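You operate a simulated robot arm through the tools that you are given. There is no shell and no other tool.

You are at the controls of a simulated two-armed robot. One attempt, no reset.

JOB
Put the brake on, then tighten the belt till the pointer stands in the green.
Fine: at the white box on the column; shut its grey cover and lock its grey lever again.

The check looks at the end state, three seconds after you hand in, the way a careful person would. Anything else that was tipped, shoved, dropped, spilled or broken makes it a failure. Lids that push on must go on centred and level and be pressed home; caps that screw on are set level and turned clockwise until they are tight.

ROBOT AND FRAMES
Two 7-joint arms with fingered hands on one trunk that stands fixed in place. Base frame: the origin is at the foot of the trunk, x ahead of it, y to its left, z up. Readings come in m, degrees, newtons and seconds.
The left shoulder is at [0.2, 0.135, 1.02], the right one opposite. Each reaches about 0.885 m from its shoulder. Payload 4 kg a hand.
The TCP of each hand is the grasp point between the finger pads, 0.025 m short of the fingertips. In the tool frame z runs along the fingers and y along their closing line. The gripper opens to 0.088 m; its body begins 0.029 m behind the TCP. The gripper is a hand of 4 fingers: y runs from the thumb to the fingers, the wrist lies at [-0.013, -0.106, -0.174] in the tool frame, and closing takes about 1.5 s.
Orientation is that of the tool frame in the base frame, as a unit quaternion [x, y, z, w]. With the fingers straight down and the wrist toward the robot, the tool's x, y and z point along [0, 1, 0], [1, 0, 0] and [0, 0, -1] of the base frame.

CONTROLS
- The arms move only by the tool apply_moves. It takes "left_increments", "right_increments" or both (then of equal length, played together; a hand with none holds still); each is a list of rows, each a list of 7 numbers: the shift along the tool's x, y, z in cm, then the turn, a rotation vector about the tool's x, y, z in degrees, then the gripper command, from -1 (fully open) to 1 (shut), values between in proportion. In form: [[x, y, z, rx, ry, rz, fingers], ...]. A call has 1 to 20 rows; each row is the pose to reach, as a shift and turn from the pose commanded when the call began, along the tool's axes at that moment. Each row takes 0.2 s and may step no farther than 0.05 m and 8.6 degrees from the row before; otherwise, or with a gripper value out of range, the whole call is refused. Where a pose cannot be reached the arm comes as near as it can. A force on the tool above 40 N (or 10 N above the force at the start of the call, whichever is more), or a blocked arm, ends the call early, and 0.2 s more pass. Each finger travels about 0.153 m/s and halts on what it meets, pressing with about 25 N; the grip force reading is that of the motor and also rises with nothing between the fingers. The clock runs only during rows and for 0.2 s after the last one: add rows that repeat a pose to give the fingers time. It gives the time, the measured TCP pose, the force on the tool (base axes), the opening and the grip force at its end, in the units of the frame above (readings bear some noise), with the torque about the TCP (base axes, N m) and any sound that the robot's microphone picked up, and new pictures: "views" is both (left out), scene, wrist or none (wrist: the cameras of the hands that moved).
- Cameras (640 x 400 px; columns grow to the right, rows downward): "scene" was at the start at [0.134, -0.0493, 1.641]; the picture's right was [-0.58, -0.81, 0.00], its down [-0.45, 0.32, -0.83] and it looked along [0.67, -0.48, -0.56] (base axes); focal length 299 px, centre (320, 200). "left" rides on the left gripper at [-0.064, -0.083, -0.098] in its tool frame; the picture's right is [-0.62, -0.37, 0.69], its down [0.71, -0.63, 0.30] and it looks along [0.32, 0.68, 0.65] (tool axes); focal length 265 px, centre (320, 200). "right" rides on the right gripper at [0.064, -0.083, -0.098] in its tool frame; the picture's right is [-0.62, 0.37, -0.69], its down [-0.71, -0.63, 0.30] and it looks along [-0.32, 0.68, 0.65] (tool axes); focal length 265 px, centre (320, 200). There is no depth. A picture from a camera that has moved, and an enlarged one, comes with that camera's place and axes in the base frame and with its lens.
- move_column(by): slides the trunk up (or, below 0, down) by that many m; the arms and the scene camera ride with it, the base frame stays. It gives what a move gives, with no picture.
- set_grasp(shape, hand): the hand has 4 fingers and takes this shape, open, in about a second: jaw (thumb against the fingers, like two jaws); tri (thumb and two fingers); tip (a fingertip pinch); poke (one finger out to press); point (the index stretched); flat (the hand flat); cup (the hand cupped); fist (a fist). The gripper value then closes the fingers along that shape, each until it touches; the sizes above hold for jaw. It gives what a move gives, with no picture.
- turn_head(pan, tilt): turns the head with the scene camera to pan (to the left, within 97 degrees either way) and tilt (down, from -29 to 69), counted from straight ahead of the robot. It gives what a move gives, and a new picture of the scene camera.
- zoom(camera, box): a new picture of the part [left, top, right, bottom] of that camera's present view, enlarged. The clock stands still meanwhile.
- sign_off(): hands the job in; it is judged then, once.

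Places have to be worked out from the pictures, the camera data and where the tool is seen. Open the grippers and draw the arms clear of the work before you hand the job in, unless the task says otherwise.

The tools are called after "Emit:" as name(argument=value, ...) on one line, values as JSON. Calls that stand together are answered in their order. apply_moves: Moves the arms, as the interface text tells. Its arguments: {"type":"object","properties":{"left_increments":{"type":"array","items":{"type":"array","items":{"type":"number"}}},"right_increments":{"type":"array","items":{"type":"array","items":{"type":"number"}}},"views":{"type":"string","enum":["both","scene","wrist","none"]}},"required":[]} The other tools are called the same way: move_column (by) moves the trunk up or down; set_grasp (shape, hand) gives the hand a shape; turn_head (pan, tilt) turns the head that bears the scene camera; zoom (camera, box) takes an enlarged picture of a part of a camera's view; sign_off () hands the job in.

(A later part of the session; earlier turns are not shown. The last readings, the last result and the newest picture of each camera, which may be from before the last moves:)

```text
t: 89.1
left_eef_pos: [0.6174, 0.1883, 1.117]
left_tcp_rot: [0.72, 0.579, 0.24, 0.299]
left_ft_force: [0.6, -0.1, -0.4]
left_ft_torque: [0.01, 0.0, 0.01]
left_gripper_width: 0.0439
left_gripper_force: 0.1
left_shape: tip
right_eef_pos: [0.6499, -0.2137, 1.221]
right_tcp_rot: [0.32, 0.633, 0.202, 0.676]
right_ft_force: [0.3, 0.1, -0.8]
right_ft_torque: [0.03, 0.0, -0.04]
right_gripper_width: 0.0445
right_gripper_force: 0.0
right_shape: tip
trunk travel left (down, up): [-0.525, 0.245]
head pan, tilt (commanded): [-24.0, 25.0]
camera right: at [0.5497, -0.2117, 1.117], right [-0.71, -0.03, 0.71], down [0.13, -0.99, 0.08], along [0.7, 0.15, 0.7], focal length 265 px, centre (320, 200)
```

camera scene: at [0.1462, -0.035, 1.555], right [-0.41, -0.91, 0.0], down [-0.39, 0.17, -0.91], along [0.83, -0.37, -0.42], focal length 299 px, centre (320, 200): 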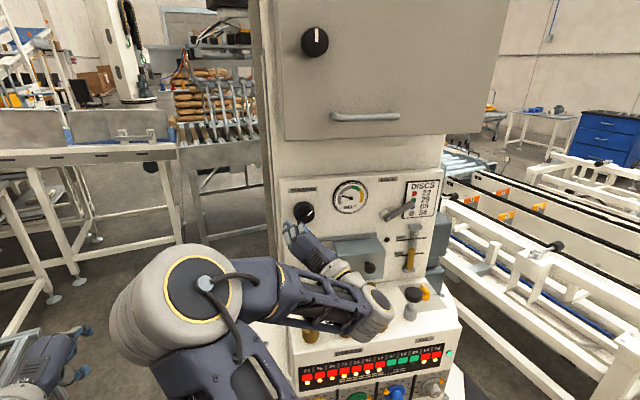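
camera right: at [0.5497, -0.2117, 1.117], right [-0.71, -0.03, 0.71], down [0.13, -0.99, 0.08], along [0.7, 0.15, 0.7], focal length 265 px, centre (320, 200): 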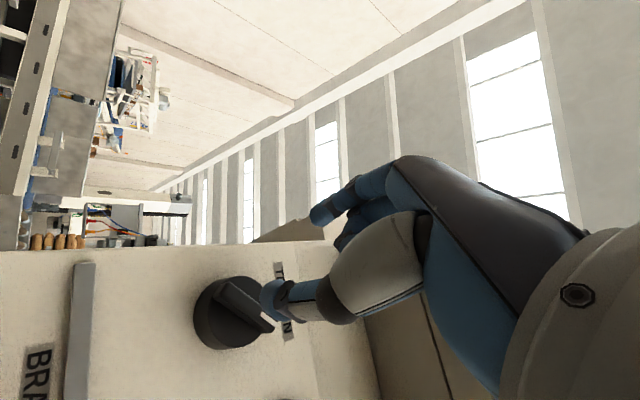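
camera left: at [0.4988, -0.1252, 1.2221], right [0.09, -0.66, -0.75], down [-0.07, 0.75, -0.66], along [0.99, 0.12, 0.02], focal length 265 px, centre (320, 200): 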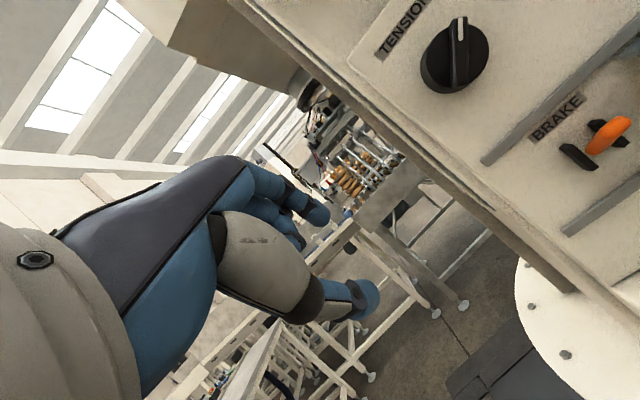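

Now the fingers are level at z 1.221 and the scene view shows hand, knob and gauge. I shift 3 cm to the right to line up with the bar and come to 3 cm short.

Emit:
apply_moves(right_increments=[[-1, -1.05, 0, 0, 0, 0, 0], [-2.0, -2.1, 0, 0, 0, 0, 0], [-2.0, -2.1, 2, 0, 0, 0, 0], [-2.0, -2.1, 4, 0, 0, 0, 0], [-2.0, -2.1, 4, 0, 0, 0, 0]], views="both")

Emit:
zoom(camera="right", box=[160, 160, 400, 400])

Emit:
zoom(camera="scene", box=[270, 170, 390, 270])

```text
t: 90.3
left_eef_pos: [0.6181, 0.1872, 1.116]
left_tcp_rot: [0.721, 0.578, 0.239, 0.299]
left_ft_force: [0.1, 0.2, 0.9]
left_ft_torque: [0.0, -0.05, 0.01]
left_gripper_width: 0.0437
left_gripper_force: 0.1
left_shape: tip
right_eef_pos: [0.6852, -0.2491, 1.222]
right_tcp_rot: [0.321, 0.632, 0.201, 0.676]
right_ft_force: [-1.2, -0.1, -1.3]
right_ft_torque: [0.02, -0.01, -0.02]
right_gripper_width: 0.0445
right_gripper_force: 0.0
right_shape: tip
right hand out of reach, approached as far as the arm can: row 1, 2
trunk travel left (down, up): [-0.525, 0.245]
head pan, tilt (commanded): [-24.0, 25.0]
camera scene: at [0.1462, -0.0351, 1.555], right [-0.41, -0.91, 0.0], down [-0.39, 0.17, -0.91], along [0.83, -0.37, -0.42], focal length 299 px, centre (320, 200)
camera right: at [0.5845, -0.247, 1.1171], right [-0.71, -0.03, 0.71], down [0.13, -0.99, 0.08], along [0.7, 0.15, 0.7], focal length 265 px, centre (320, 200)
```

scene: 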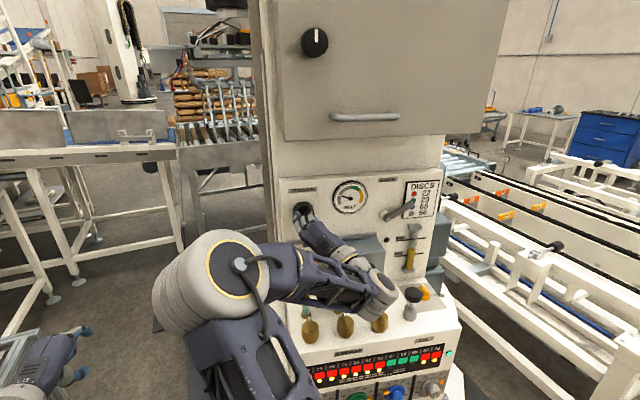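
right: 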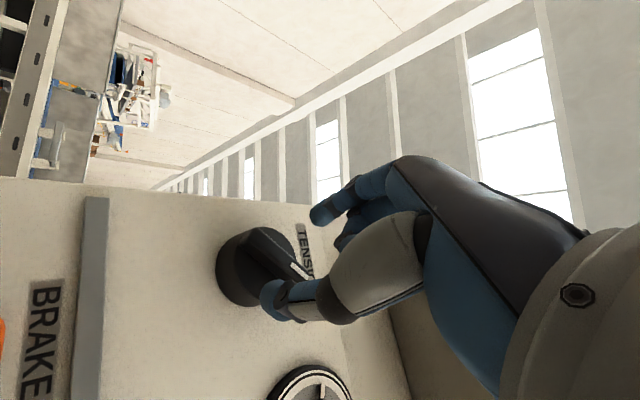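

```text
1.67 times, centred on (280, 280) of right
camera zoom: at [0.5845, -0.247, 1.1171], right [-0.71, -0.03, 0.71], down [0.13, -0.99, 0.08], along [0.7, 0.15, 0.7], focal length 442 px, centre (387, 67)
```

zoom: 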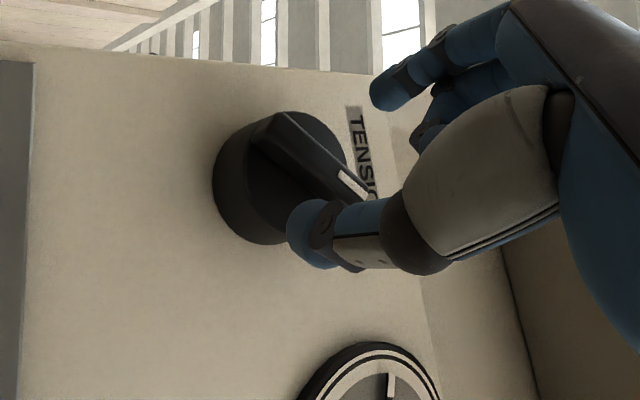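

```text
4.00 times, centred on (330, 220) of scene
camera zoom: at [0.1462, -0.0351, 1.555], right [-0.41, -0.91, 0.0], down [-0.39, 0.17, -0.91], along [0.83, -0.37, -0.42], focal length 1194 px, centre (280, 120)
```

zoom: 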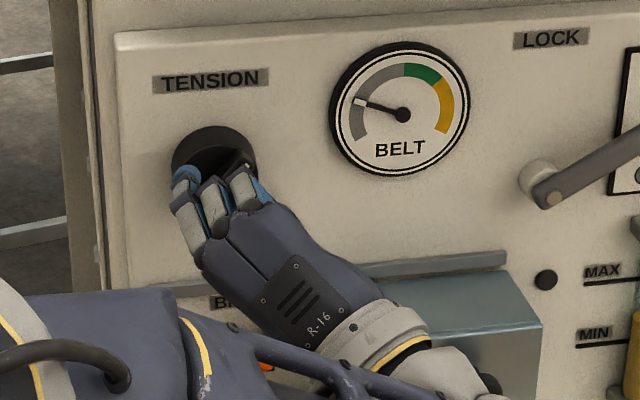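

Bar and pinch line up. I advance 2.8 cm and close on the bar.

Emit:
apply_moves(right_increments=[[0.1, 0, 1.2, 0, 0, 0, 0], [0.3, -0.1, 2.2, 0, 0, 0, 0], [0.3, -0.1, 2.8, 0, 0, 0, 0], [0.3, -0.1, 2.8, 0, 0, 0, 0.4], [0.3, -0.1, 2.8, 0, 0, 0, 0.8], [0.3, -0.1, 2.8, 0, 0, 0, 1], [0.3, -0.1, 2.8, 0, 0, 0, 1], [0.3, -0.1, 2.8, 0, 0, 0, 1]], views="wrist")

Emit:
zoom(camera="right", box=[160, 160, 400, 400])

Emit:
zoom(camera="scene", box=[270, 170, 390, 270])

```text
t: 92.1
left_eef_pos: [0.6176, 0.1876, 1.1171]
left_tcp_rot: [0.72, 0.579, 0.24, 0.299]
left_ft_force: [-0.5, -0.3, 0.6]
left_ft_torque: [-0.01, 0.0, 0.0]
left_gripper_width: 0.0441
left_gripper_force: 0.1
left_shape: tip
right_eef_pos: [0.7122, -0.2543, 1.2179]
right_tcp_rot: [0.321, 0.632, 0.202, 0.676]
right_ft_force: [-10.9, 2.0, -0.8]
right_ft_torque: [0.05, 0.23, -0.24]
right_gripper_width: 0.0333
right_gripper_force: 25.1
right_shape: tip
trunk travel left (down, up): [-0.525, 0.245]
head pan, tilt (commanded): [-24.0, 25.0]
camera right: at [0.6119, -0.2514, 1.1138], right [-0.71, -0.03, 0.71], down [0.13, -0.99, 0.08], along [0.69, 0.15, 0.7], focal length 265 px, centre (320, 200)
```

right: 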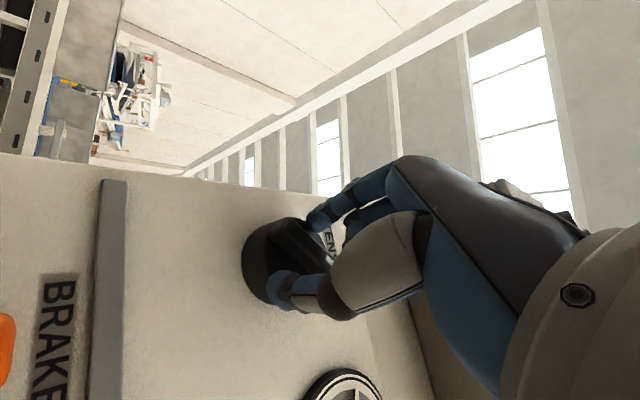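

```text
1.67 times, centred on (280, 280) of right
camera zoom: at [0.6119, -0.2514, 1.1138], right [-0.71, -0.03, 0.71], down [0.13, -0.99, 0.08], along [0.69, 0.15, 0.7], focal length 442 px, centre (387, 67)
```

zoom: 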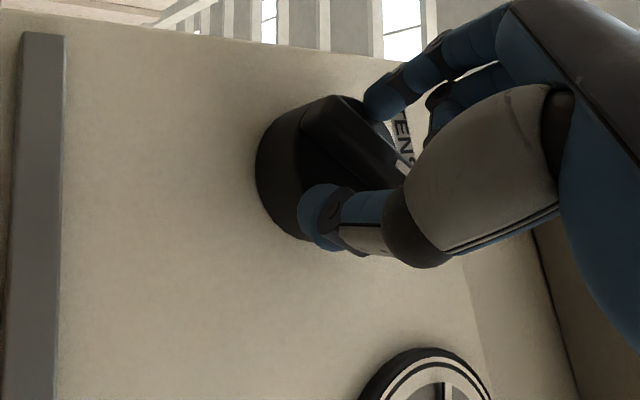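

```text
4.00 times, centred on (330, 220) of scene
camera zoom: at [0.1457, -0.035, 1.5551], right [-0.41, -0.91, 0.0], down [-0.39, 0.17, -0.91], along [0.83, -0.37, -0.42], focal length 1194 px, centre (280, 120)
```

zoom: 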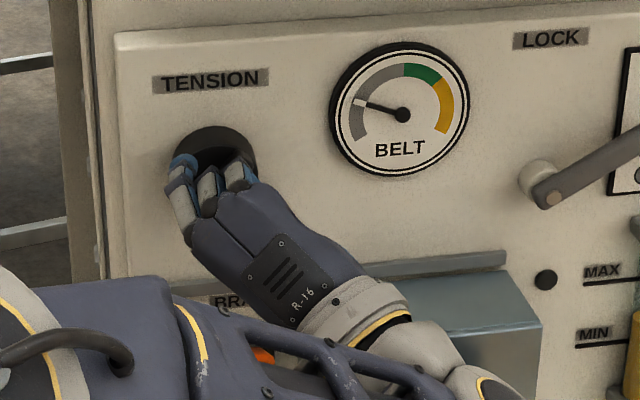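

Again the tips press on the cap face (11 N) before reaching the bar, so I ease back in 2 mm steps with the hand closing until it grips the bar.

Emit:
apply_moves(right_increments=[[0, 0, -0.2, 0, 0, 0, 1], [0, 0, -0.4, 0, 0, 0, 1], [0, 0, -0.4, 0, 0, 0, 1]], views="none")

Emit:
apply_moves(right_increments=[[0, 0, -0.2, 0, 0, 0, 1], [0, 0, -0.3, 0, 0, 0, 1], [0, 0, -0.3, 0, 0, 0, 1]], views="wrist")

Emit:
zoom(camera="right", box=[160, 160, 400, 400])

```text
t: 92.9
left_eef_pos: [0.6184, 0.1881, 1.1173]
left_tcp_rot: [0.72, 0.579, 0.239, 0.298]
left_ft_force: [-0.1, 0.4, -0.8]
left_ft_torque: [-0.01, -0.01, 0.01]
left_gripper_width: 0.044
left_gripper_force: 0.0
left_shape: tip
right_eef_pos: [0.71, -0.2528, 1.2177]
right_tcp_rot: [0.321, 0.632, 0.202, 0.676]
right_ft_force: [10.1, -4.8, 0.9]
right_ft_torque: [0.04, -0.01, -0.05]
right_gripper_width: 0.0241
right_gripper_force: 24.6
right_shape: tip
trunk travel left (down, up): [-0.525, 0.245]
head pan, tilt (commanded): [-24.0, 25.0]
```

```text
t: 93.7
left_eef_pos: [0.618, 0.1889, 1.1166]
left_tcp_rot: [0.721, 0.579, 0.239, 0.298]
left_ft_force: [0.3, 0.4, 0.0]
left_ft_torque: [-0.01, -0.03, -0.03]
left_gripper_width: 0.044
left_gripper_force: 0.1
left_shape: tip
right_eef_pos: [0.7061, -0.2518, 1.2163]
right_tcp_rot: [0.321, 0.632, 0.201, 0.675]
right_ft_force: [16.0, -4.8, 0.9]
right_ft_torque: [-0.01, -0.05, -0.05]
right_gripper_width: 0.023
right_gripper_force: 24.9
right_shape: tip
trunk travel left (down, up): [-0.525, 0.245]
head pan, tilt (commanded): [-24.0, 25.0]
camera right: at [0.6058, -0.2495, 1.1131], right [-0.71, -0.03, 0.71], down [0.13, -0.99, 0.08], along [0.7, 0.15, 0.7], focal length 265 px, centre (320, 200)
```

right: 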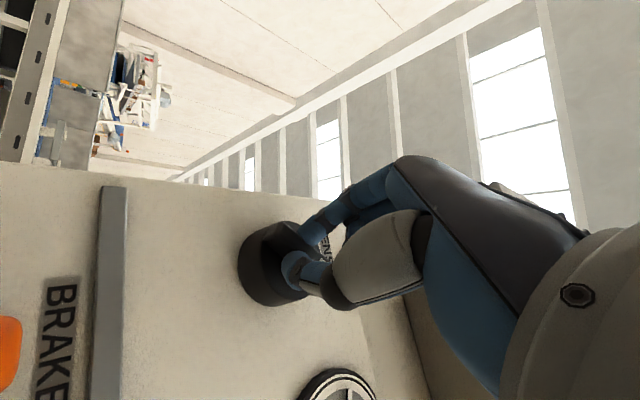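

```text
1.67 times, centred on (280, 280) of right
camera zoom: at [0.6058, -0.2495, 1.1131], right [-0.71, -0.03, 0.71], down [0.13, -0.99, 0.08], along [0.7, 0.15, 0.7], focal length 442 px, centre (387, 67)
```

zoom: 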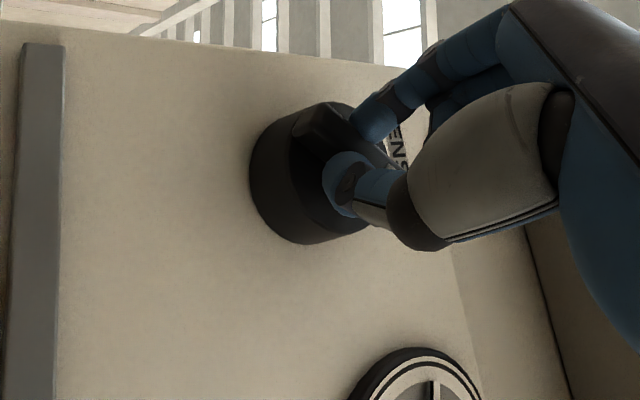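

The fingers now hold the bar (pulling back meets 16 N of grip). I ease forward slightly and turn clockwise by 24° to see how the pointer answers.

Emit:
apply_moves(right_increments=[[0, 0, 0.3, 0, 0, 0, 1], [0, 0, 0.3, 0, 0, 8, 1], [0, 0, 0.3, 0, 0, 16, 1], [0, 0, 0.3, 0, 0, 24, 1], [0, 0, 0.3, 0, 0, 24, 1]], views="both")

Emit:
zoom(camera="scene", box=[270, 170, 390, 270])

Emit:
zoom(camera="right", box=[160, 160, 400, 400])

```text
t: 94.9
left_eef_pos: [0.6175, 0.1877, 1.1164]
left_tcp_rot: [0.72, 0.579, 0.24, 0.298]
left_ft_force: [-0.1, -0.6, 0.2]
left_ft_torque: [-0.01, -0.04, 0.0]
left_gripper_width: 0.0439
left_gripper_force: 0.0
left_shape: tip
right_eef_pos: [0.6984, -0.2688, 1.228]
right_tcp_rot: [0.443, 0.556, 0.339, 0.616]
right_ft_force: [-23.8, 10.9, -4.6]
right_ft_torque: [0.01, 0.23, 0.25]
right_gripper_width: 0.0237
right_gripper_force: 25.0
right_shape: tip
right hand out of reach, approached as far as the arm can: row 3, 4, 5
trunk travel left (down, up): [-0.525, 0.245]
head pan, tilt (commanded): [-24.0, 25.0]
camera scene: at [0.1451, -0.0346, 1.5551], right [-0.41, -0.91, 0.0], down [-0.39, 0.17, -0.91], along [0.83, -0.37, -0.42], focal length 299 px, centre (320, 200)
camera right: at [0.6047, -0.2242, 1.1267], right [-0.75, -0.31, 0.58], down [0.14, -0.94, -0.31], along [0.65, -0.15, 0.75], focal length 265 px, centre (320, 200)
```

scene: 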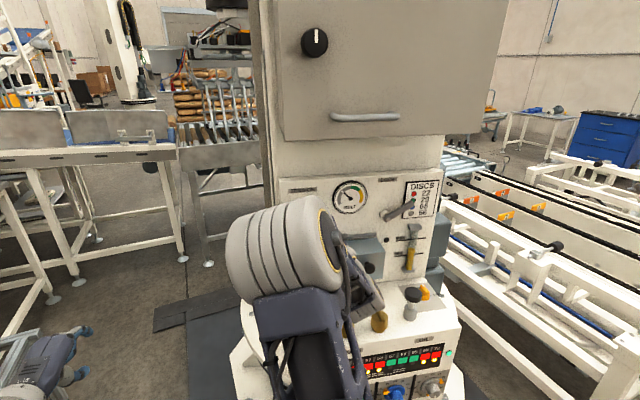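
right: 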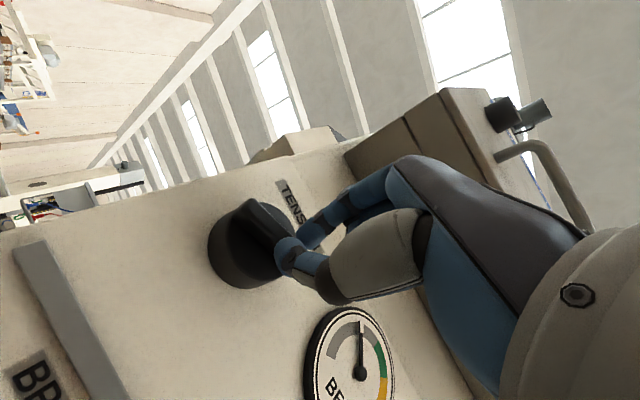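

```text
4.00 times, centred on (330, 220) of scene
camera zoom: at [0.1451, -0.0346, 1.5551], right [-0.41, -0.91, 0.0], down [-0.39, 0.17, -0.91], along [0.83, -0.37, -0.42], focal length 1194 px, centre (280, 120)
```

zoom: 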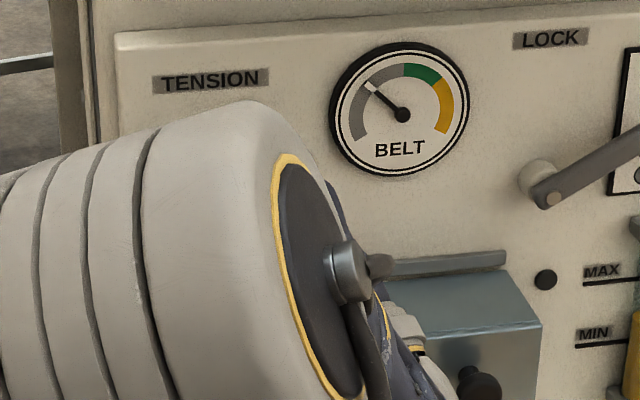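

```text
1.67 times, centred on (280, 280) of right
camera zoom: at [0.6047, -0.2242, 1.1267], right [-0.75, -0.31, 0.58], down [0.14, -0.94, -0.31], along [0.65, -0.15, 0.75], focal length 442 px, centre (387, 67)
```

zoom: 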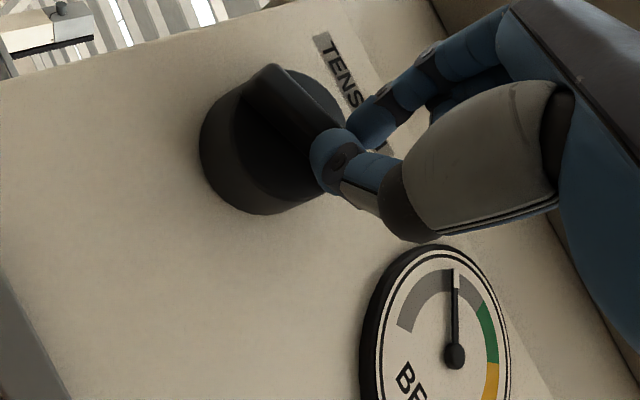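

Clockwise tightens: the pointer moved about 27° toward the green. But the arm reached a joint limit and pushed askew (24 N), so I let go, back off and look at the arm's posture.

Emit:
apply_moves(right_increments=[[0, 0, -0.2, 0, 0, 0, 0.5], [0, 0, -0.4, 0, 0, 0, 0], [0, 0, -1, 0, 0, 0, 0], [0, 0, -3, 0, 0, 0, 0], [0, 0, -5, 0, 0, 0, 0], [0, 0, -5, 0, 0, 0, 0]], views="both")

Emit:
zoom(camera="scene", box=[250, 160, 450, 300])

Emit:
zoom(camera="right", box=[120, 150, 420, 400])

```text
t: 96.3
left_eef_pos: [0.6189, 0.1881, 1.1167]
left_tcp_rot: [0.72, 0.579, 0.24, 0.298]
left_ft_force: [0.5, 0.4, 0.5]
left_ft_torque: [-0.01, -0.02, 0.01]
left_gripper_width: 0.0439
left_gripper_force: 0.1
left_shape: tip
right_eef_pos: [0.6506, -0.2599, 1.2285]
right_tcp_rot: [0.445, 0.551, 0.338, 0.62]
right_ft_force: [0.0, 0.3, 0.5]
right_ft_torque: [0.01, 0.02, 0.01]
right_gripper_width: 0.0436
right_gripper_force: 0.0
right_shape: tip
trunk travel left (down, up): [-0.525, 0.245]
head pan, tilt (commanded): [-24.0, 25.0]
camera scene: at [0.1462, -0.0351, 1.555], right [-0.41, -0.91, 0.0], down [-0.39, 0.17, -0.91], along [0.83, -0.37, -0.42], focal length 299 px, centre (320, 200)
camera right: at [0.5577, -0.2146, 1.1263], right [-0.76, -0.3, 0.58], down [0.14, -0.94, -0.31], along [0.64, -0.16, 0.75], focal length 265 px, centre (320, 200)
```

scene: 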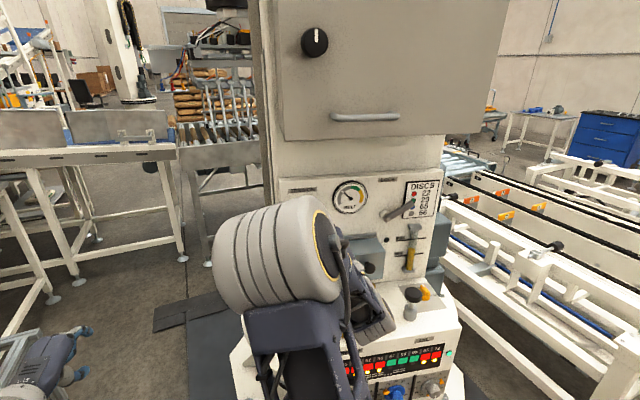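
right: 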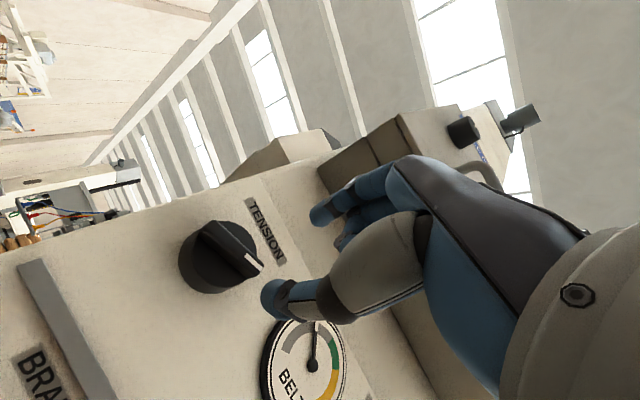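

```text
2.86 times, centred on (350, 230) of scene
camera zoom: at [0.1462, -0.0351, 1.555], right [-0.41, -0.91, 0.0], down [-0.39, 0.17, -0.91], along [0.83, -0.37, -0.42], focal length 853 px, centre (234, 114)
```

zoom: 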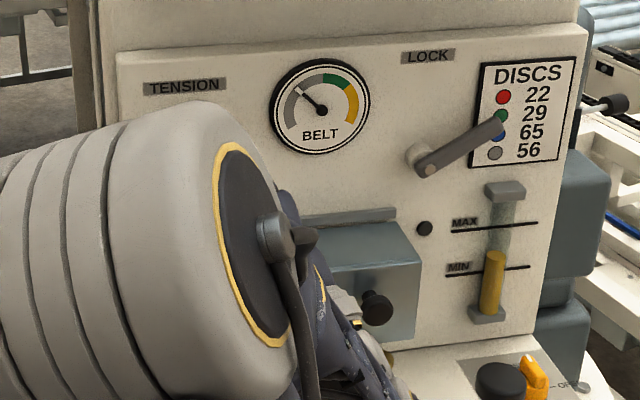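

```text
1.60 times, centred on (270, 275) of right
camera zoom: at [0.5577, -0.2146, 1.1263], right [-0.76, -0.3, 0.58], down [0.14, -0.94, -0.31], along [0.64, -0.16, 0.75], focal length 425 px, centre (400, 80)
```

zoom: 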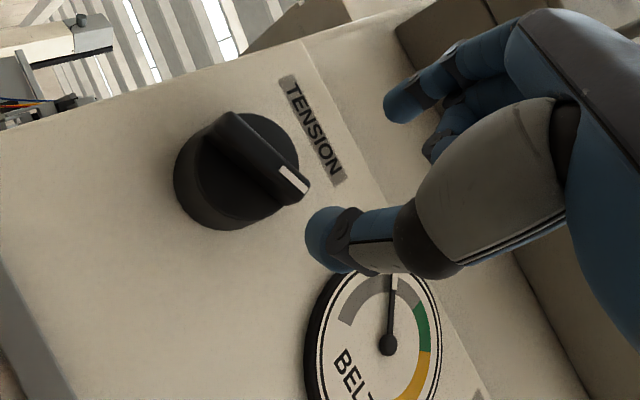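

The bar now stands about 20–30° further clockwise and stays there. I realign the hand with the knob's axis (2.3 cm to the left) and approach for a second grip.

Emit:
apply_moves(right_increments=[[1.2, 0, 0, 0, 0, 0, 0], [2.3, -0.1, 0.1, 0, 0, 0, 0], [2.3, -0.1, 2, 0, 0, 0, 0], [2.3, -0.1, 3, 0, 0, 0, 0], [2.3, -0.1, 3, 0, 0, 0, 0]], views="wrist")

Emit:
zoom(camera="right", box=[120, 150, 420, 400])

```text
t: 97.5
left_eef_pos: [0.6178, 0.187, 1.1161]
left_tcp_rot: [0.72, 0.579, 0.24, 0.298]
left_ft_force: [0.4, -0.5, 0.4]
left_ft_torque: [0.02, -0.01, 0.04]
left_gripper_width: 0.0437
left_gripper_force: 0.0
left_shape: tip
right_eef_pos: [0.6781, -0.2604, 1.2265]
right_tcp_rot: [0.444, 0.555, 0.339, 0.617]
right_ft_force: [-0.5, -0.1, -0.4]
right_ft_torque: [0.01, 0.01, -0.02]
right_gripper_width: 0.0438
right_gripper_force: 0.1
right_shape: tip
right hand out of reach, approached as far as the arm can: row 2, 3, 4, 5
trunk travel left (down, up): [-0.525, 0.245]
head pan, tilt (commanded): [-24.0, 25.0]
camera right: at [0.5843, -0.215, 1.1244], right [-0.75, -0.31, 0.59], down [0.14, -0.94, -0.31], along [0.65, -0.15, 0.75], focal length 265 px, centre (320, 200)
```

right: 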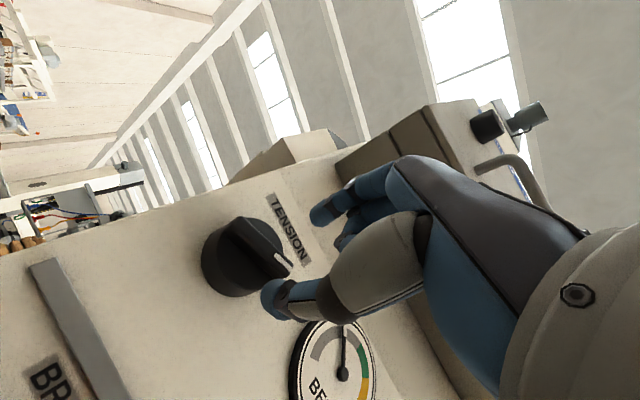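

```text
1.60 times, centred on (270, 275) of right
camera zoom: at [0.5843, -0.215, 1.1244], right [-0.75, -0.31, 0.59], down [0.14, -0.94, -0.31], along [0.65, -0.15, 0.75], focal length 425 px, centre (400, 80)
```

zoom: 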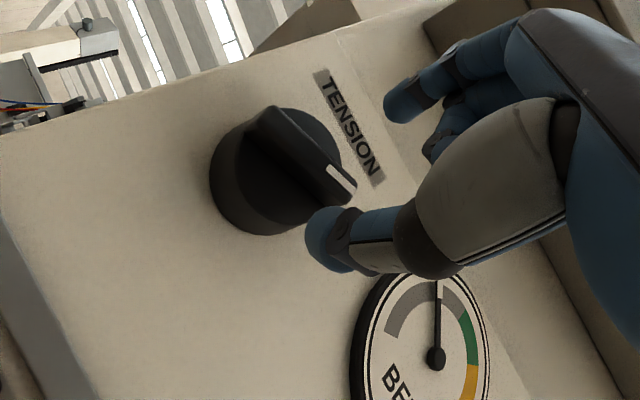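

The arm still lacks reach to the left in this posture, so a further lowering of the trunk should help. I first raise both hands 12 cm and back the right one off, so that the lowering leaves them at the same heights.

Emit:
apply_moves(left_increments=[[0, 2.1, -2.1, 0, 0, 0, 0], [0, 4.2, -4.2, 0, 0, 0, 0], [0, 6.4, -6.4, 0, 0, 0, 0], [0, 8.5, -8.5, 0, 0, 0, 0], [0, 8.5, -8.5, 0, 0, 0, 0]], right_increments=[[0, 0, -3, 0, 0, 0, 0], [-1, 2.5, -5, 0, 0, 0, 0], [-2.5, 6, -5, 0, 0, 0, 0], [-4, 9.5, -5, 0, 0, 0, 0], [-5, 11.5, -5, 0, 0, 0, 0]], views="scene")

```text
t: 98.7
left_eef_pos: [0.6188, 0.1909, 1.2374]
left_tcp_rot: [0.72, 0.578, 0.24, 0.299]
left_ft_force: [-0.4, -0.3, 1.3]
left_ft_torque: [0.01, -0.03, 0.03]
left_gripper_width: 0.044
left_gripper_force: 0.1
left_shape: tip
right_eef_pos: [0.6277, -0.2512, 1.3525]
right_tcp_rot: [0.446, 0.551, 0.338, 0.619]
right_ft_force: [-0.5, -0.1, 0.2]
right_ft_torque: [-0.02, 0.0, 0.02]
right_gripper_width: 0.044
right_gripper_force: 0.0
right_shape: tip
trunk travel left (down, up): [-0.525, 0.245]
head pan, tilt (commanded): [-24.0, 25.0]
camera scene: at [0.1461, -0.0354, 1.555], right [-0.41, -0.91, 0.0], down [-0.39, 0.17, -0.91], along [0.83, -0.37, -0.42], focal length 299 px, centre (320, 200)
```

scene: 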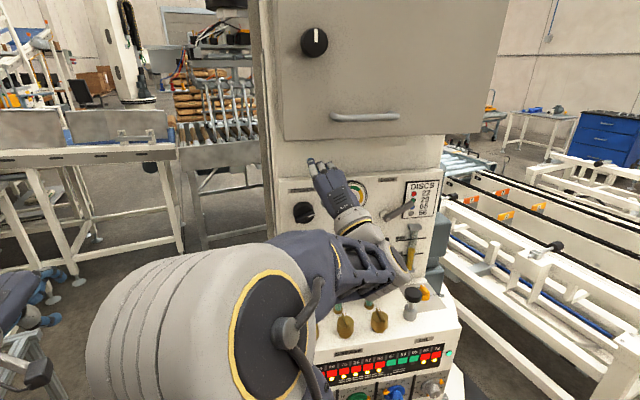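

Both hands are up and clear. I lower the trunk another 12 cm.

Emit:
move_column(by=-0.12)

Emit:
turn_head(pan=-24, tilt=18)

Emit:
apply_moves(right_increments=[[0, 0, 0, 0, 0, 0, 0]], views="wrist")

```text
t: 100.2
left_eef_pos: [0.6196, 0.1908, 1.1159]
left_tcp_rot: [0.72, 0.578, 0.24, 0.299]
left_ft_force: [0.7, 0.6, 0.8]
left_ft_torque: [-0.01, 0.01, 0.0]
left_gripper_width: 0.0439
left_gripper_force: 0.1
left_shape: tip
right_eef_pos: [0.6282, -0.2507, 1.2323]
right_tcp_rot: [0.444, 0.552, 0.338, 0.619]
right_ft_force: [0.4, -0.3, -0.2]
right_ft_torque: [0.01, 0.01, -0.03]
right_gripper_width: 0.0434
right_gripper_force: 0.1
right_shape: tip
trunk travel left (down, up): [-0.405, 0.365]
head pan, tilt (commanded): [-24.0, 25.0]
```

```text
t: 100.9
left_eef_pos: [0.6187, 0.1906, 1.1173]
left_tcp_rot: [0.72, 0.579, 0.24, 0.298]
left_ft_force: [0.3, -0.1, 0.1]
left_ft_torque: [-0.02, 0.0, -0.01]
left_gripper_width: 0.0441
left_gripper_force: 0.0
left_shape: tip
right_eef_pos: [0.6277, -0.2506, 1.2325]
right_tcp_rot: [0.445, 0.552, 0.338, 0.619]
right_ft_force: [0.3, 0.0, -0.1]
right_ft_torque: [-0.01, -0.01, -0.02]
right_gripper_width: 0.0437
right_gripper_force: 0.1
right_shape: tip
trunk travel left (down, up): [-0.405, 0.365]
head pan, tilt (commanded): [-24.0, 18.0]
camera scene: at [0.1473, -0.0356, 1.4464], right [-0.41, -0.91, 0.0], down [-0.28, 0.13, -0.95], along [0.87, -0.39, -0.31], focal length 299 px, centre (320, 200)
```

scene: 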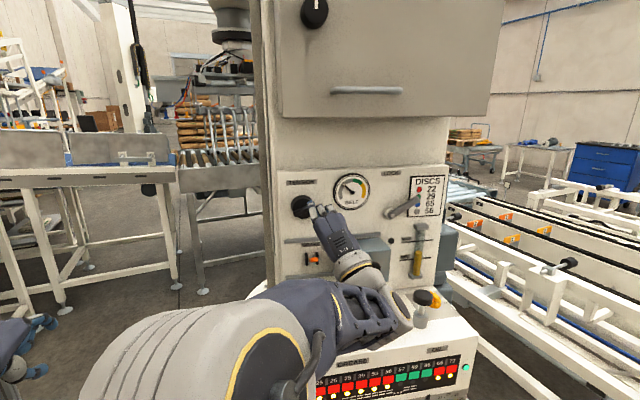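

```text
t: 101.3
left_eef_pos: [0.6178, 0.1912, 1.1171]
left_tcp_rot: [0.72, 0.579, 0.239, 0.297]
left_ft_force: [-0.5, 0.0, -0.8]
left_ft_torque: [-0.03, 0.02, 0.0]
left_gripper_width: 0.0436
left_gripper_force: 0.1
left_shape: tip
right_eef_pos: [0.6277, -0.2522, 1.2312]
right_tcp_rot: [0.445, 0.552, 0.339, 0.619]
right_ft_force: [-0.6, 0.5, 0.3]
right_ft_torque: [0.01, 0.0, 0.01]
right_gripper_width: 0.0437
right_gripper_force: 0.0
right_shape: tip
trunk travel left (down, up): [-0.405, 0.365]
head pan, tilt (commanded): [-24.0, 18.0]
camera right: at [0.5357, -0.2055, 1.1309], right [-0.76, -0.3, 0.58], down [0.14, -0.94, -0.31], along [0.64, -0.15, 0.75], focal length 265 px, centre (320, 200)
```

right: 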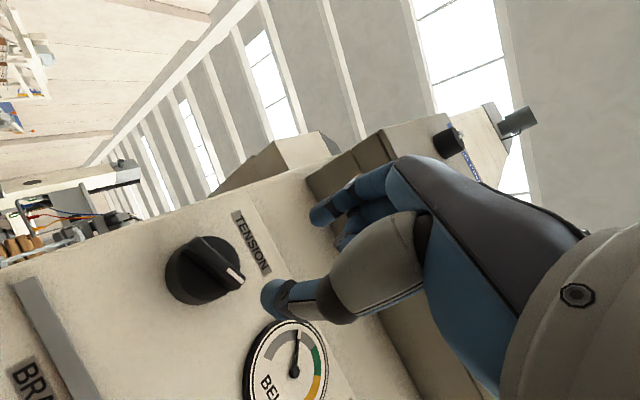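

Reach should be better now. I align with the knob's axis, roll back 8° to be square to the bar, and come to 3 cm short.

Emit:
apply_moves(right_increments=[[1, -0.2, 1, 0, 0, -4, 0], [2.1, -0.5, 2, 0, 0, -8, 0], [2.1, -0.5, 3.3, 0, 0, -8, 0], [2.1, -0.5, 4.8, 0, 0, -8, 0], [2.1, -0.5, 4.8, 0, 0, -8, 0]], views="both")

Emit:
zoom(camera="right", box=[120, 150, 420, 400])

Emit:
zoom(camera="scene", box=[270, 160, 400, 270])

```text
t: 102.5
left_eef_pos: [0.6193, 0.1901, 1.1183]
left_tcp_rot: [0.72, 0.579, 0.24, 0.298]
left_ft_force: [1.0, -0.4, -0.1]
left_ft_torque: [0.01, -0.01, 0.02]
left_gripper_width: 0.0441
left_gripper_force: 0.1
left_shape: tip
right_eef_pos: [0.6798, -0.2424, 1.219]
right_tcp_rot: [0.405, 0.582, 0.293, 0.642]
right_ft_force: [0.2, -0.6, 0.0]
right_ft_torque: [-0.02, -0.01, 0.0]
right_gripper_width: 0.0436
right_gripper_force: 0.1
right_shape: tip
trunk travel left (down, up): [-0.405, 0.365]
head pan, tilt (commanded): [-24.0, 18.0]
camera scene: at [0.1472, -0.0356, 1.4464], right [-0.41, -0.91, 0.0], down [-0.28, 0.13, -0.95], along [0.87, -0.39, -0.31], focal length 299 px, centre (320, 200)
camera right: at [0.5848, -0.2109, 1.1151], right [-0.74, -0.22, 0.64], down [0.13, -0.97, -0.18], along [0.66, -0.05, 0.75], focal length 265 px, centre (320, 200)
```

scene: 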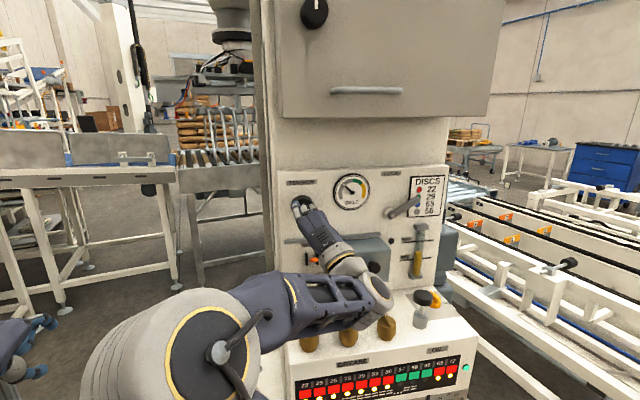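
right: 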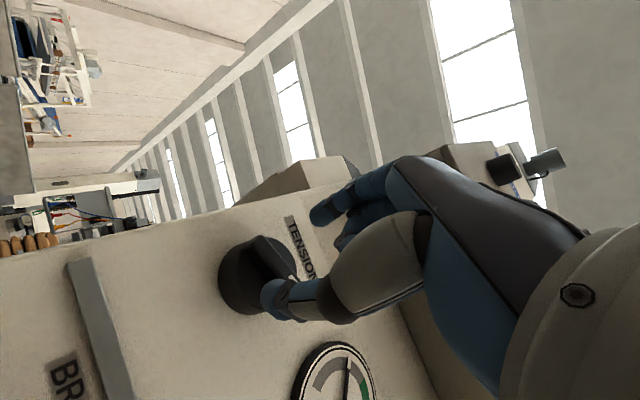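

```text
1.60 times, centred on (270, 275) of right
camera zoom: at [0.5848, -0.2109, 1.1151], right [-0.74, -0.22, 0.64], down [0.13, -0.97, -0.18], along [0.66, -0.05, 0.75], focal length 425 px, centre (400, 80)
```

zoom: 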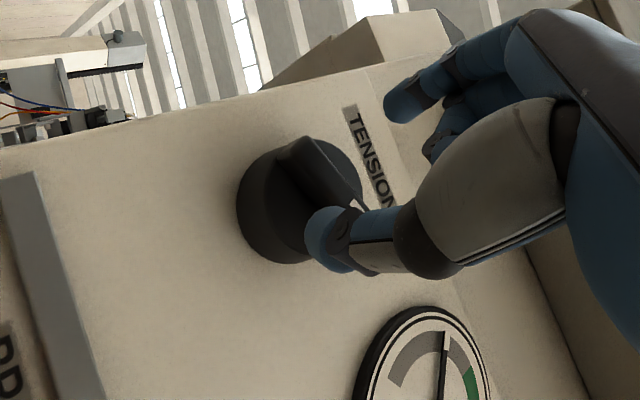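

```text
3.64 times, centred on (335, 215) of scene
camera zoom: at [0.1472, -0.0356, 1.4464], right [-0.41, -0.91, 0.0], down [-0.28, 0.13, -0.95], along [0.87, -0.39, -0.31], focal length 1086 px, centre (266, 146)
```

zoom: 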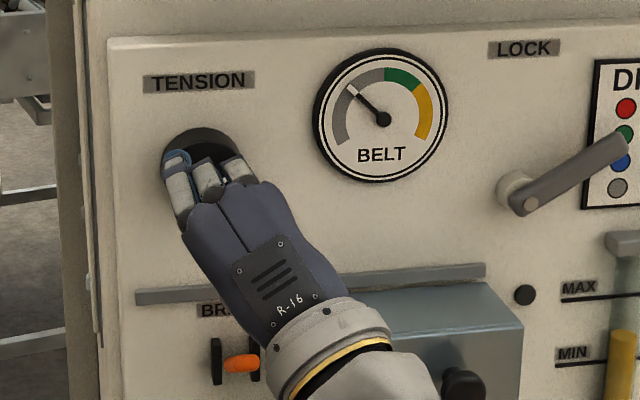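

Now the pose is reached without trouble and the gauge is in plain view. I advance 2.9 cm and close on the bar.

Emit:
apply_moves(right_increments=[[0, 0, 1.2, 0, 0, 0, 0], [0, 0, 2.4, 0, 0, 0, 0], [0, 0, 2.8, 0, 0, 0, 0], [0, 0, 2.8, 0, 0, 0, 0.4], [0, 0, 2.8, 0, 0, 0, 0.8], [0, 0, 2.8, 0, 0, 0, 1], [0, 0, 2.8, 0, 0, 0, 1], [0, 0, 2.6, 0, 0, 0, 1], [0, 0, 2.5, 0, 0, 0, 1]], views="wrist")

Emit:
zoom(camera="right", box=[120, 150, 420, 400])

Emit:
zoom(camera="scene", box=[270, 160, 400, 270])

```text
t: 104.5
left_eef_pos: [0.6192, 0.1901, 1.1158]
left_tcp_rot: [0.72, 0.579, 0.24, 0.298]
left_ft_force: [0.1, 0.1, -0.2]
left_ft_torque: [0.01, -0.02, -0.03]
left_gripper_width: 0.0442
left_gripper_force: 0.1
left_shape: tip
right_eef_pos: [0.7048, -0.2481, 1.2197]
right_tcp_rot: [0.405, 0.582, 0.294, 0.64]
right_ft_force: [19.3, -5.9, 1.3]
right_ft_torque: [-0.02, -0.09, -0.03]
right_gripper_width: 0.0056
right_gripper_force: 24.6
right_shape: tip
trunk travel left (down, up): [-0.405, 0.365]
head pan, tilt (commanded): [-24.0, 18.0]
camera right: at [0.6093, -0.2157, 1.1146], right [-0.74, -0.22, 0.64], down [0.13, -0.97, -0.18], along [0.66, -0.05, 0.75], focal length 265 px, centre (320, 200)
```

right: 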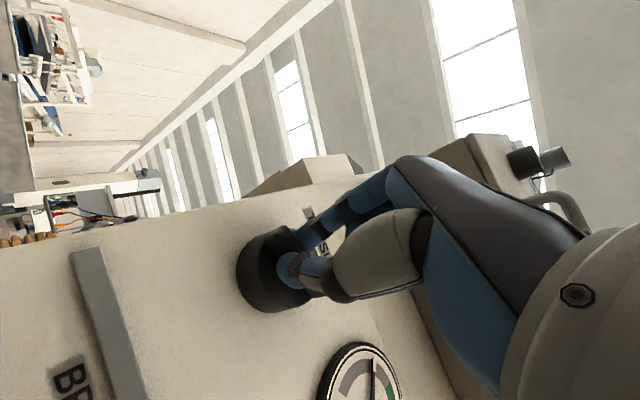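

```text
1.60 times, centred on (270, 275) of right
camera zoom: at [0.6093, -0.2157, 1.1146], right [-0.74, -0.22, 0.64], down [0.13, -0.97, -0.18], along [0.66, -0.05, 0.75], focal length 425 px, centre (400, 80)
```

zoom: 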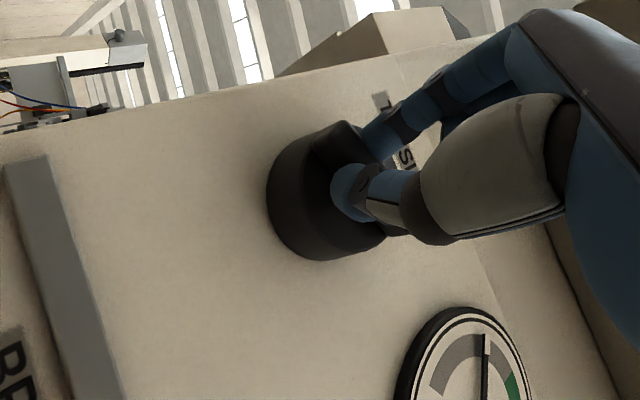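

```text
3.64 times, centred on (335, 215) of scene
camera zoom: at [0.1481, -0.0358, 1.4463], right [-0.41, -0.91, 0.0], down [-0.28, 0.13, -0.95], along [0.87, -0.39, -0.31], focal length 1086 px, centre (266, 146)
```

zoom: 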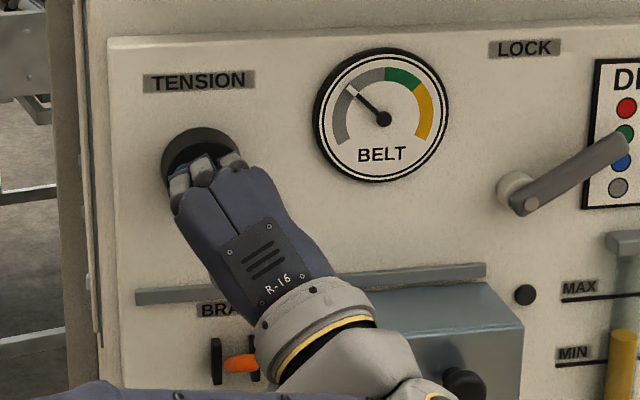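

A firm grip on the bar (narrow width, pull resisted). I ease forward 2 mm and turn 24° clockwise.

Emit:
apply_moves(right_increments=[[0, 0, 0.2, 0, 0, 0, 1], [0, 0, 0.2, 0, 0, 8, 1], [0, 0, 0.2, 0, 0, 16, 1], [0, 0, 0.2, 0, 0, 24, 1], [0, 0, 0.2, 0, 0, 24, 1]], views="scene")

Emit:
zoom(camera="scene", box=[270, 160, 400, 270])

```text
t: 105.7
left_eef_pos: [0.6184, 0.1907, 1.1169]
left_tcp_rot: [0.72, 0.579, 0.24, 0.299]
left_ft_force: [-0.4, 1.0, -0.1]
left_ft_torque: [-0.02, -0.02, -0.02]
left_gripper_width: 0.0438
left_gripper_force: 0.1
left_shape: tip
right_eef_pos: [0.6933, -0.2724, 1.2265]
right_tcp_rot: [0.509, 0.496, 0.422, 0.563]
right_ft_force: [-0.9, -5.3, 0.0]
right_ft_torque: [-0.11, 0.03, 0.36]
right_gripper_width: 0.0057
right_gripper_force: 25.2
right_shape: tip
right hand out of reach, approached as far as the arm can: row 3, 4, 5
trunk travel left (down, up): [-0.405, 0.365]
head pan, tilt (commanded): [-24.0, 18.0]
camera scene: at [0.1467, -0.0356, 1.4465], right [-0.41, -0.91, 0.0], down [-0.28, 0.13, -0.95], along [0.87, -0.39, -0.31], focal length 299 px, centre (320, 200)
```

scene: 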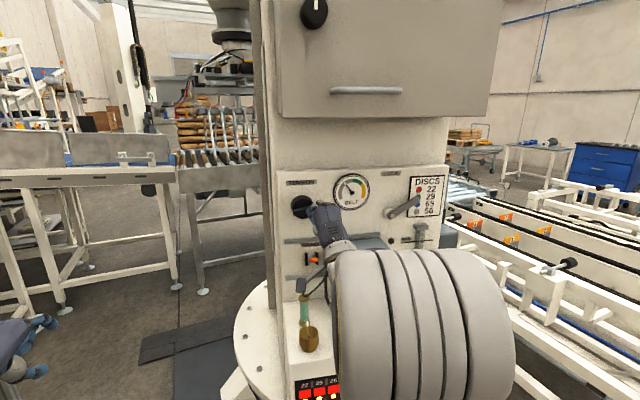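

```text
3.64 times, centred on (335, 215) of scene
camera zoom: at [0.1467, -0.0356, 1.4465], right [-0.41, -0.91, 0.0], down [-0.28, 0.13, -0.95], along [0.87, -0.39, -0.31], focal length 1086 px, centre (266, 146)
```

zoom: 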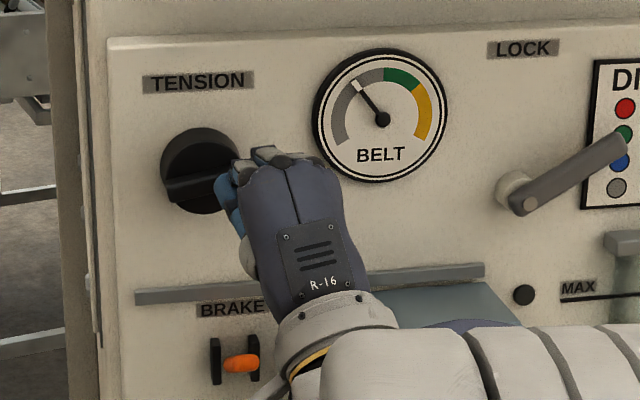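

The arm switched posture again (elbow now to the right) and dragged the hand off axis, though the pointer did move a bit. I release, back off and look at the knob.

Emit:
apply_moves(right_increments=[[0, 0, 0, 0, 0, 0, 0.5], [0, 0, 0, 0, 0, 0, 0], [0, 0, -1, 0, 0, 0, 0], [0, 0, -3, 0, 0, 0, 0], [0, 0, -5, 0, 0, 0, 0], [0, 0, -5, 0, 0, 0, 0]], views="both")

Emit:
zoom(camera="scene", box=[270, 160, 400, 270])

Emit:
zoom(camera="right", box=[120, 150, 420, 400])

```text
t: 107.1
left_eef_pos: [0.6187, 0.1917, 1.1152]
left_tcp_rot: [0.72, 0.579, 0.239, 0.298]
left_ft_force: [0.9, -0.3, 0.2]
left_ft_torque: [-0.03, 0.01, -0.01]
left_gripper_width: 0.0441
left_gripper_force: 0.1
left_shape: tip
right_eef_pos: [0.6517, -0.2673, 1.2256]
right_tcp_rot: [0.515, 0.489, 0.419, 0.566]
right_ft_force: [0.8, 0.5, -0.9]
right_ft_torque: [0.06, -0.03, -0.05]
right_gripper_width: 0.0436
right_gripper_force: 0.0
right_shape: tip
right hand out of reach, approached as far as the arm can: row 3, 4, 5, 6
trunk travel left (down, up): [-0.405, 0.365]
head pan, tilt (commanded): [-24.0, 18.0]
camera scene: at [0.1477, -0.0347, 1.4463], right [-0.41, -0.91, 0.0], down [-0.28, 0.13, -0.95], along [0.87, -0.39, -0.31], focal length 299 px, centre (320, 200)
camera right: at [0.5624, -0.1963, 1.136], right [-0.78, -0.44, 0.45], down [0.16, -0.83, -0.54], along [0.61, -0.35, 0.71], focal length 265 px, centre (320, 200)
```

scene: 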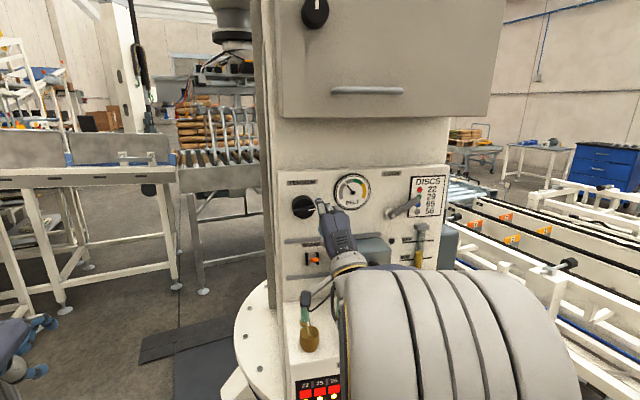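
right: 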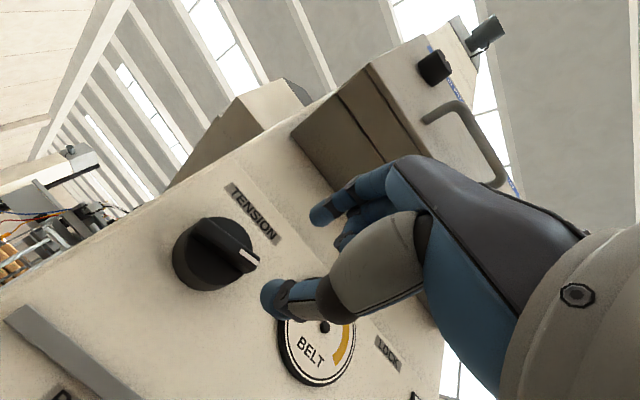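

```text
3.64 times, centred on (335, 215) of scene
camera zoom: at [0.1477, -0.0347, 1.4463], right [-0.41, -0.91, 0.0], down [-0.28, 0.13, -0.95], along [0.87, -0.39, -0.31], focal length 1086 px, centre (266, 146)
```

zoom: 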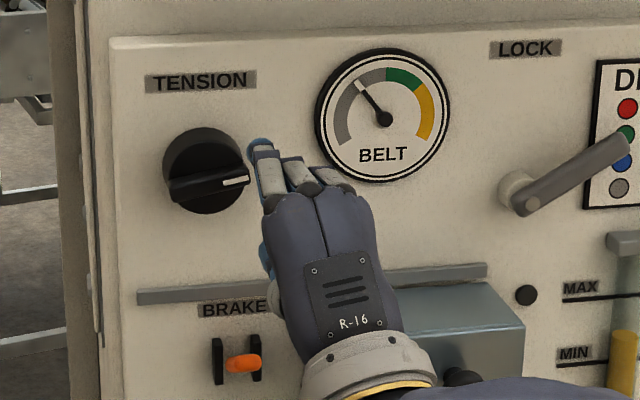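

```text
1.60 times, centred on (270, 275) of right
camera zoom: at [0.5624, -0.1963, 1.136], right [-0.78, -0.44, 0.45], down [0.16, -0.83, -0.54], along [0.61, -0.35, 0.71], focal length 425 px, centre (400, 80)
```

zoom: 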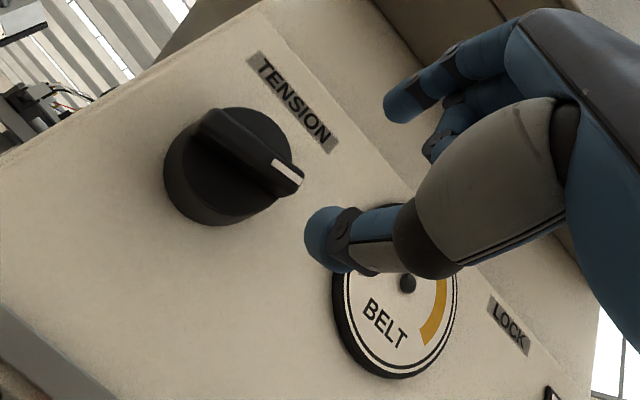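

The bar is now level (about 45° turned in all) and the pointer is halfway to green, so roughly 70–80° more is needed. That range (thumb-side from below to the left) suits the left hand, so I draw the right arm away to the right.

Emit:
apply_moves(right_increments=[[0, 0, -4, 0, 0, 0, 0], [-1, 1, -8, 0, 0, 0, 0], [-4, 2, -11, 0, 0, 0, 0], [-8.5, 3, -11.7, 0, 0, 0, 0], [-13, 4, -11.7, 0, 0, 0, 0], [-17, 4.8, -11.7, 0, 0, 0, 0], [-21, 4.8, -11.7, 0, 0, 0, 0], [-21, 4.8, -11.7, 0, 0, 0, 0]], views="scene")

```text
t: 108.9
left_eef_pos: [0.6197, 0.1898, 1.1169]
left_tcp_rot: [0.72, 0.58, 0.24, 0.298]
left_ft_force: [0.2, 0.0, -0.4]
left_ft_torque: [0.05, 0.02, -0.03]
left_gripper_width: 0.0441
left_gripper_force: 0.0
left_shape: tip
right_eef_pos: [0.4959, -0.4462, 1.2998]
right_tcp_rot: [0.517, 0.485, 0.421, 0.566]
right_ft_force: [0.8, -0.8, 0.2]
right_ft_torque: [0.02, -0.01, 0.01]
right_gripper_width: 0.0436
right_gripper_force: 0.0
right_shape: tip
trunk travel left (down, up): [-0.405, 0.365]
head pan, tilt (commanded): [-24.0, 18.0]
camera scene: at [0.1473, -0.0355, 1.4464], right [-0.41, -0.91, 0.0], down [-0.28, 0.13, -0.95], along [0.87, -0.39, -0.31], focal length 299 px, centre (320, 200)
```

scene: 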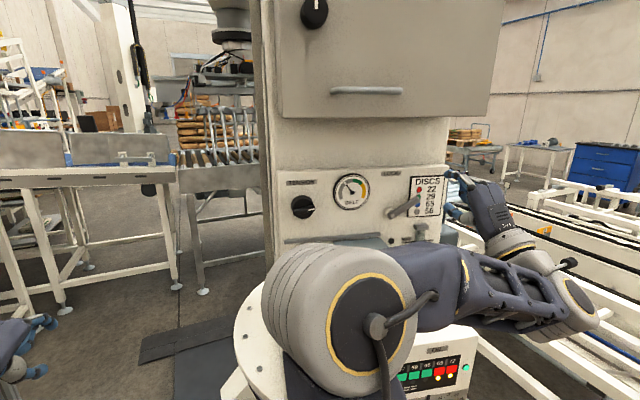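

The right elbow sits in the middle, where the left arm must pass. I take the right hand further right and back to pull its elbow away.

Emit:
apply_moves(right_increments=[[-4, 0, 0, 4, 0, 0, 0], [-8, 0, -1, 8, 0, 0, 0], [-12, 0, -2, 16, 0, 0, 0], [-16, 0, -3, 24, 0, 0, 0], [-16, 0, -3, 32, 0, 0, 0], [-16, 0, -3, 40, 0, 0, 0], [-16, 0, -3, 40, 0, 0, 0]], views="scene")

```text
t: 110.5
left_eef_pos: [0.6185, 0.1903, 1.1166]
left_tcp_rot: [0.72, 0.579, 0.24, 0.298]
left_ft_force: [0.6, -0.1, 0.0]
left_ft_torque: [-0.02, -0.01, 0.0]
left_gripper_width: 0.0437
left_gripper_force: 0.0
left_shape: tip
right_eef_pos: [0.439, -0.5986, 1.3149]
right_tcp_rot: [0.681, 0.599, 0.229, 0.355]
right_ft_force: [1.2, 0.6, -0.2]
right_ft_torque: [0.0, -0.01, 0.0]
right_gripper_width: 0.0437
right_gripper_force: 0.0
right_shape: tip
trunk travel left (down, up): [-0.405, 0.365]
head pan, tilt (commanded): [-24.0, 18.0]
camera scene: at [0.1472, -0.0356, 1.4464], right [-0.41, -0.91, 0.0], down [-0.28, 0.13, -0.95], along [0.87, -0.39, -0.31], focal length 299 px, centre (320, 200)
```

scene: 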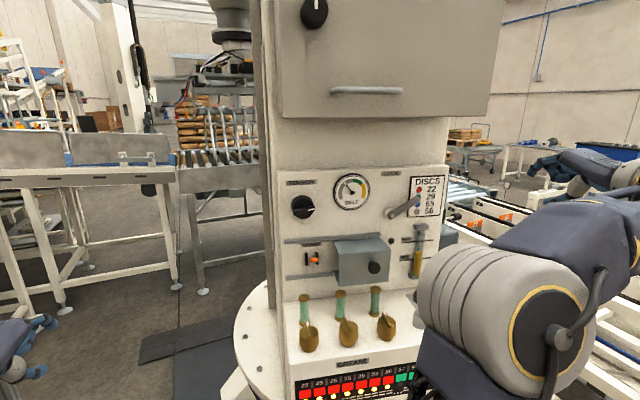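

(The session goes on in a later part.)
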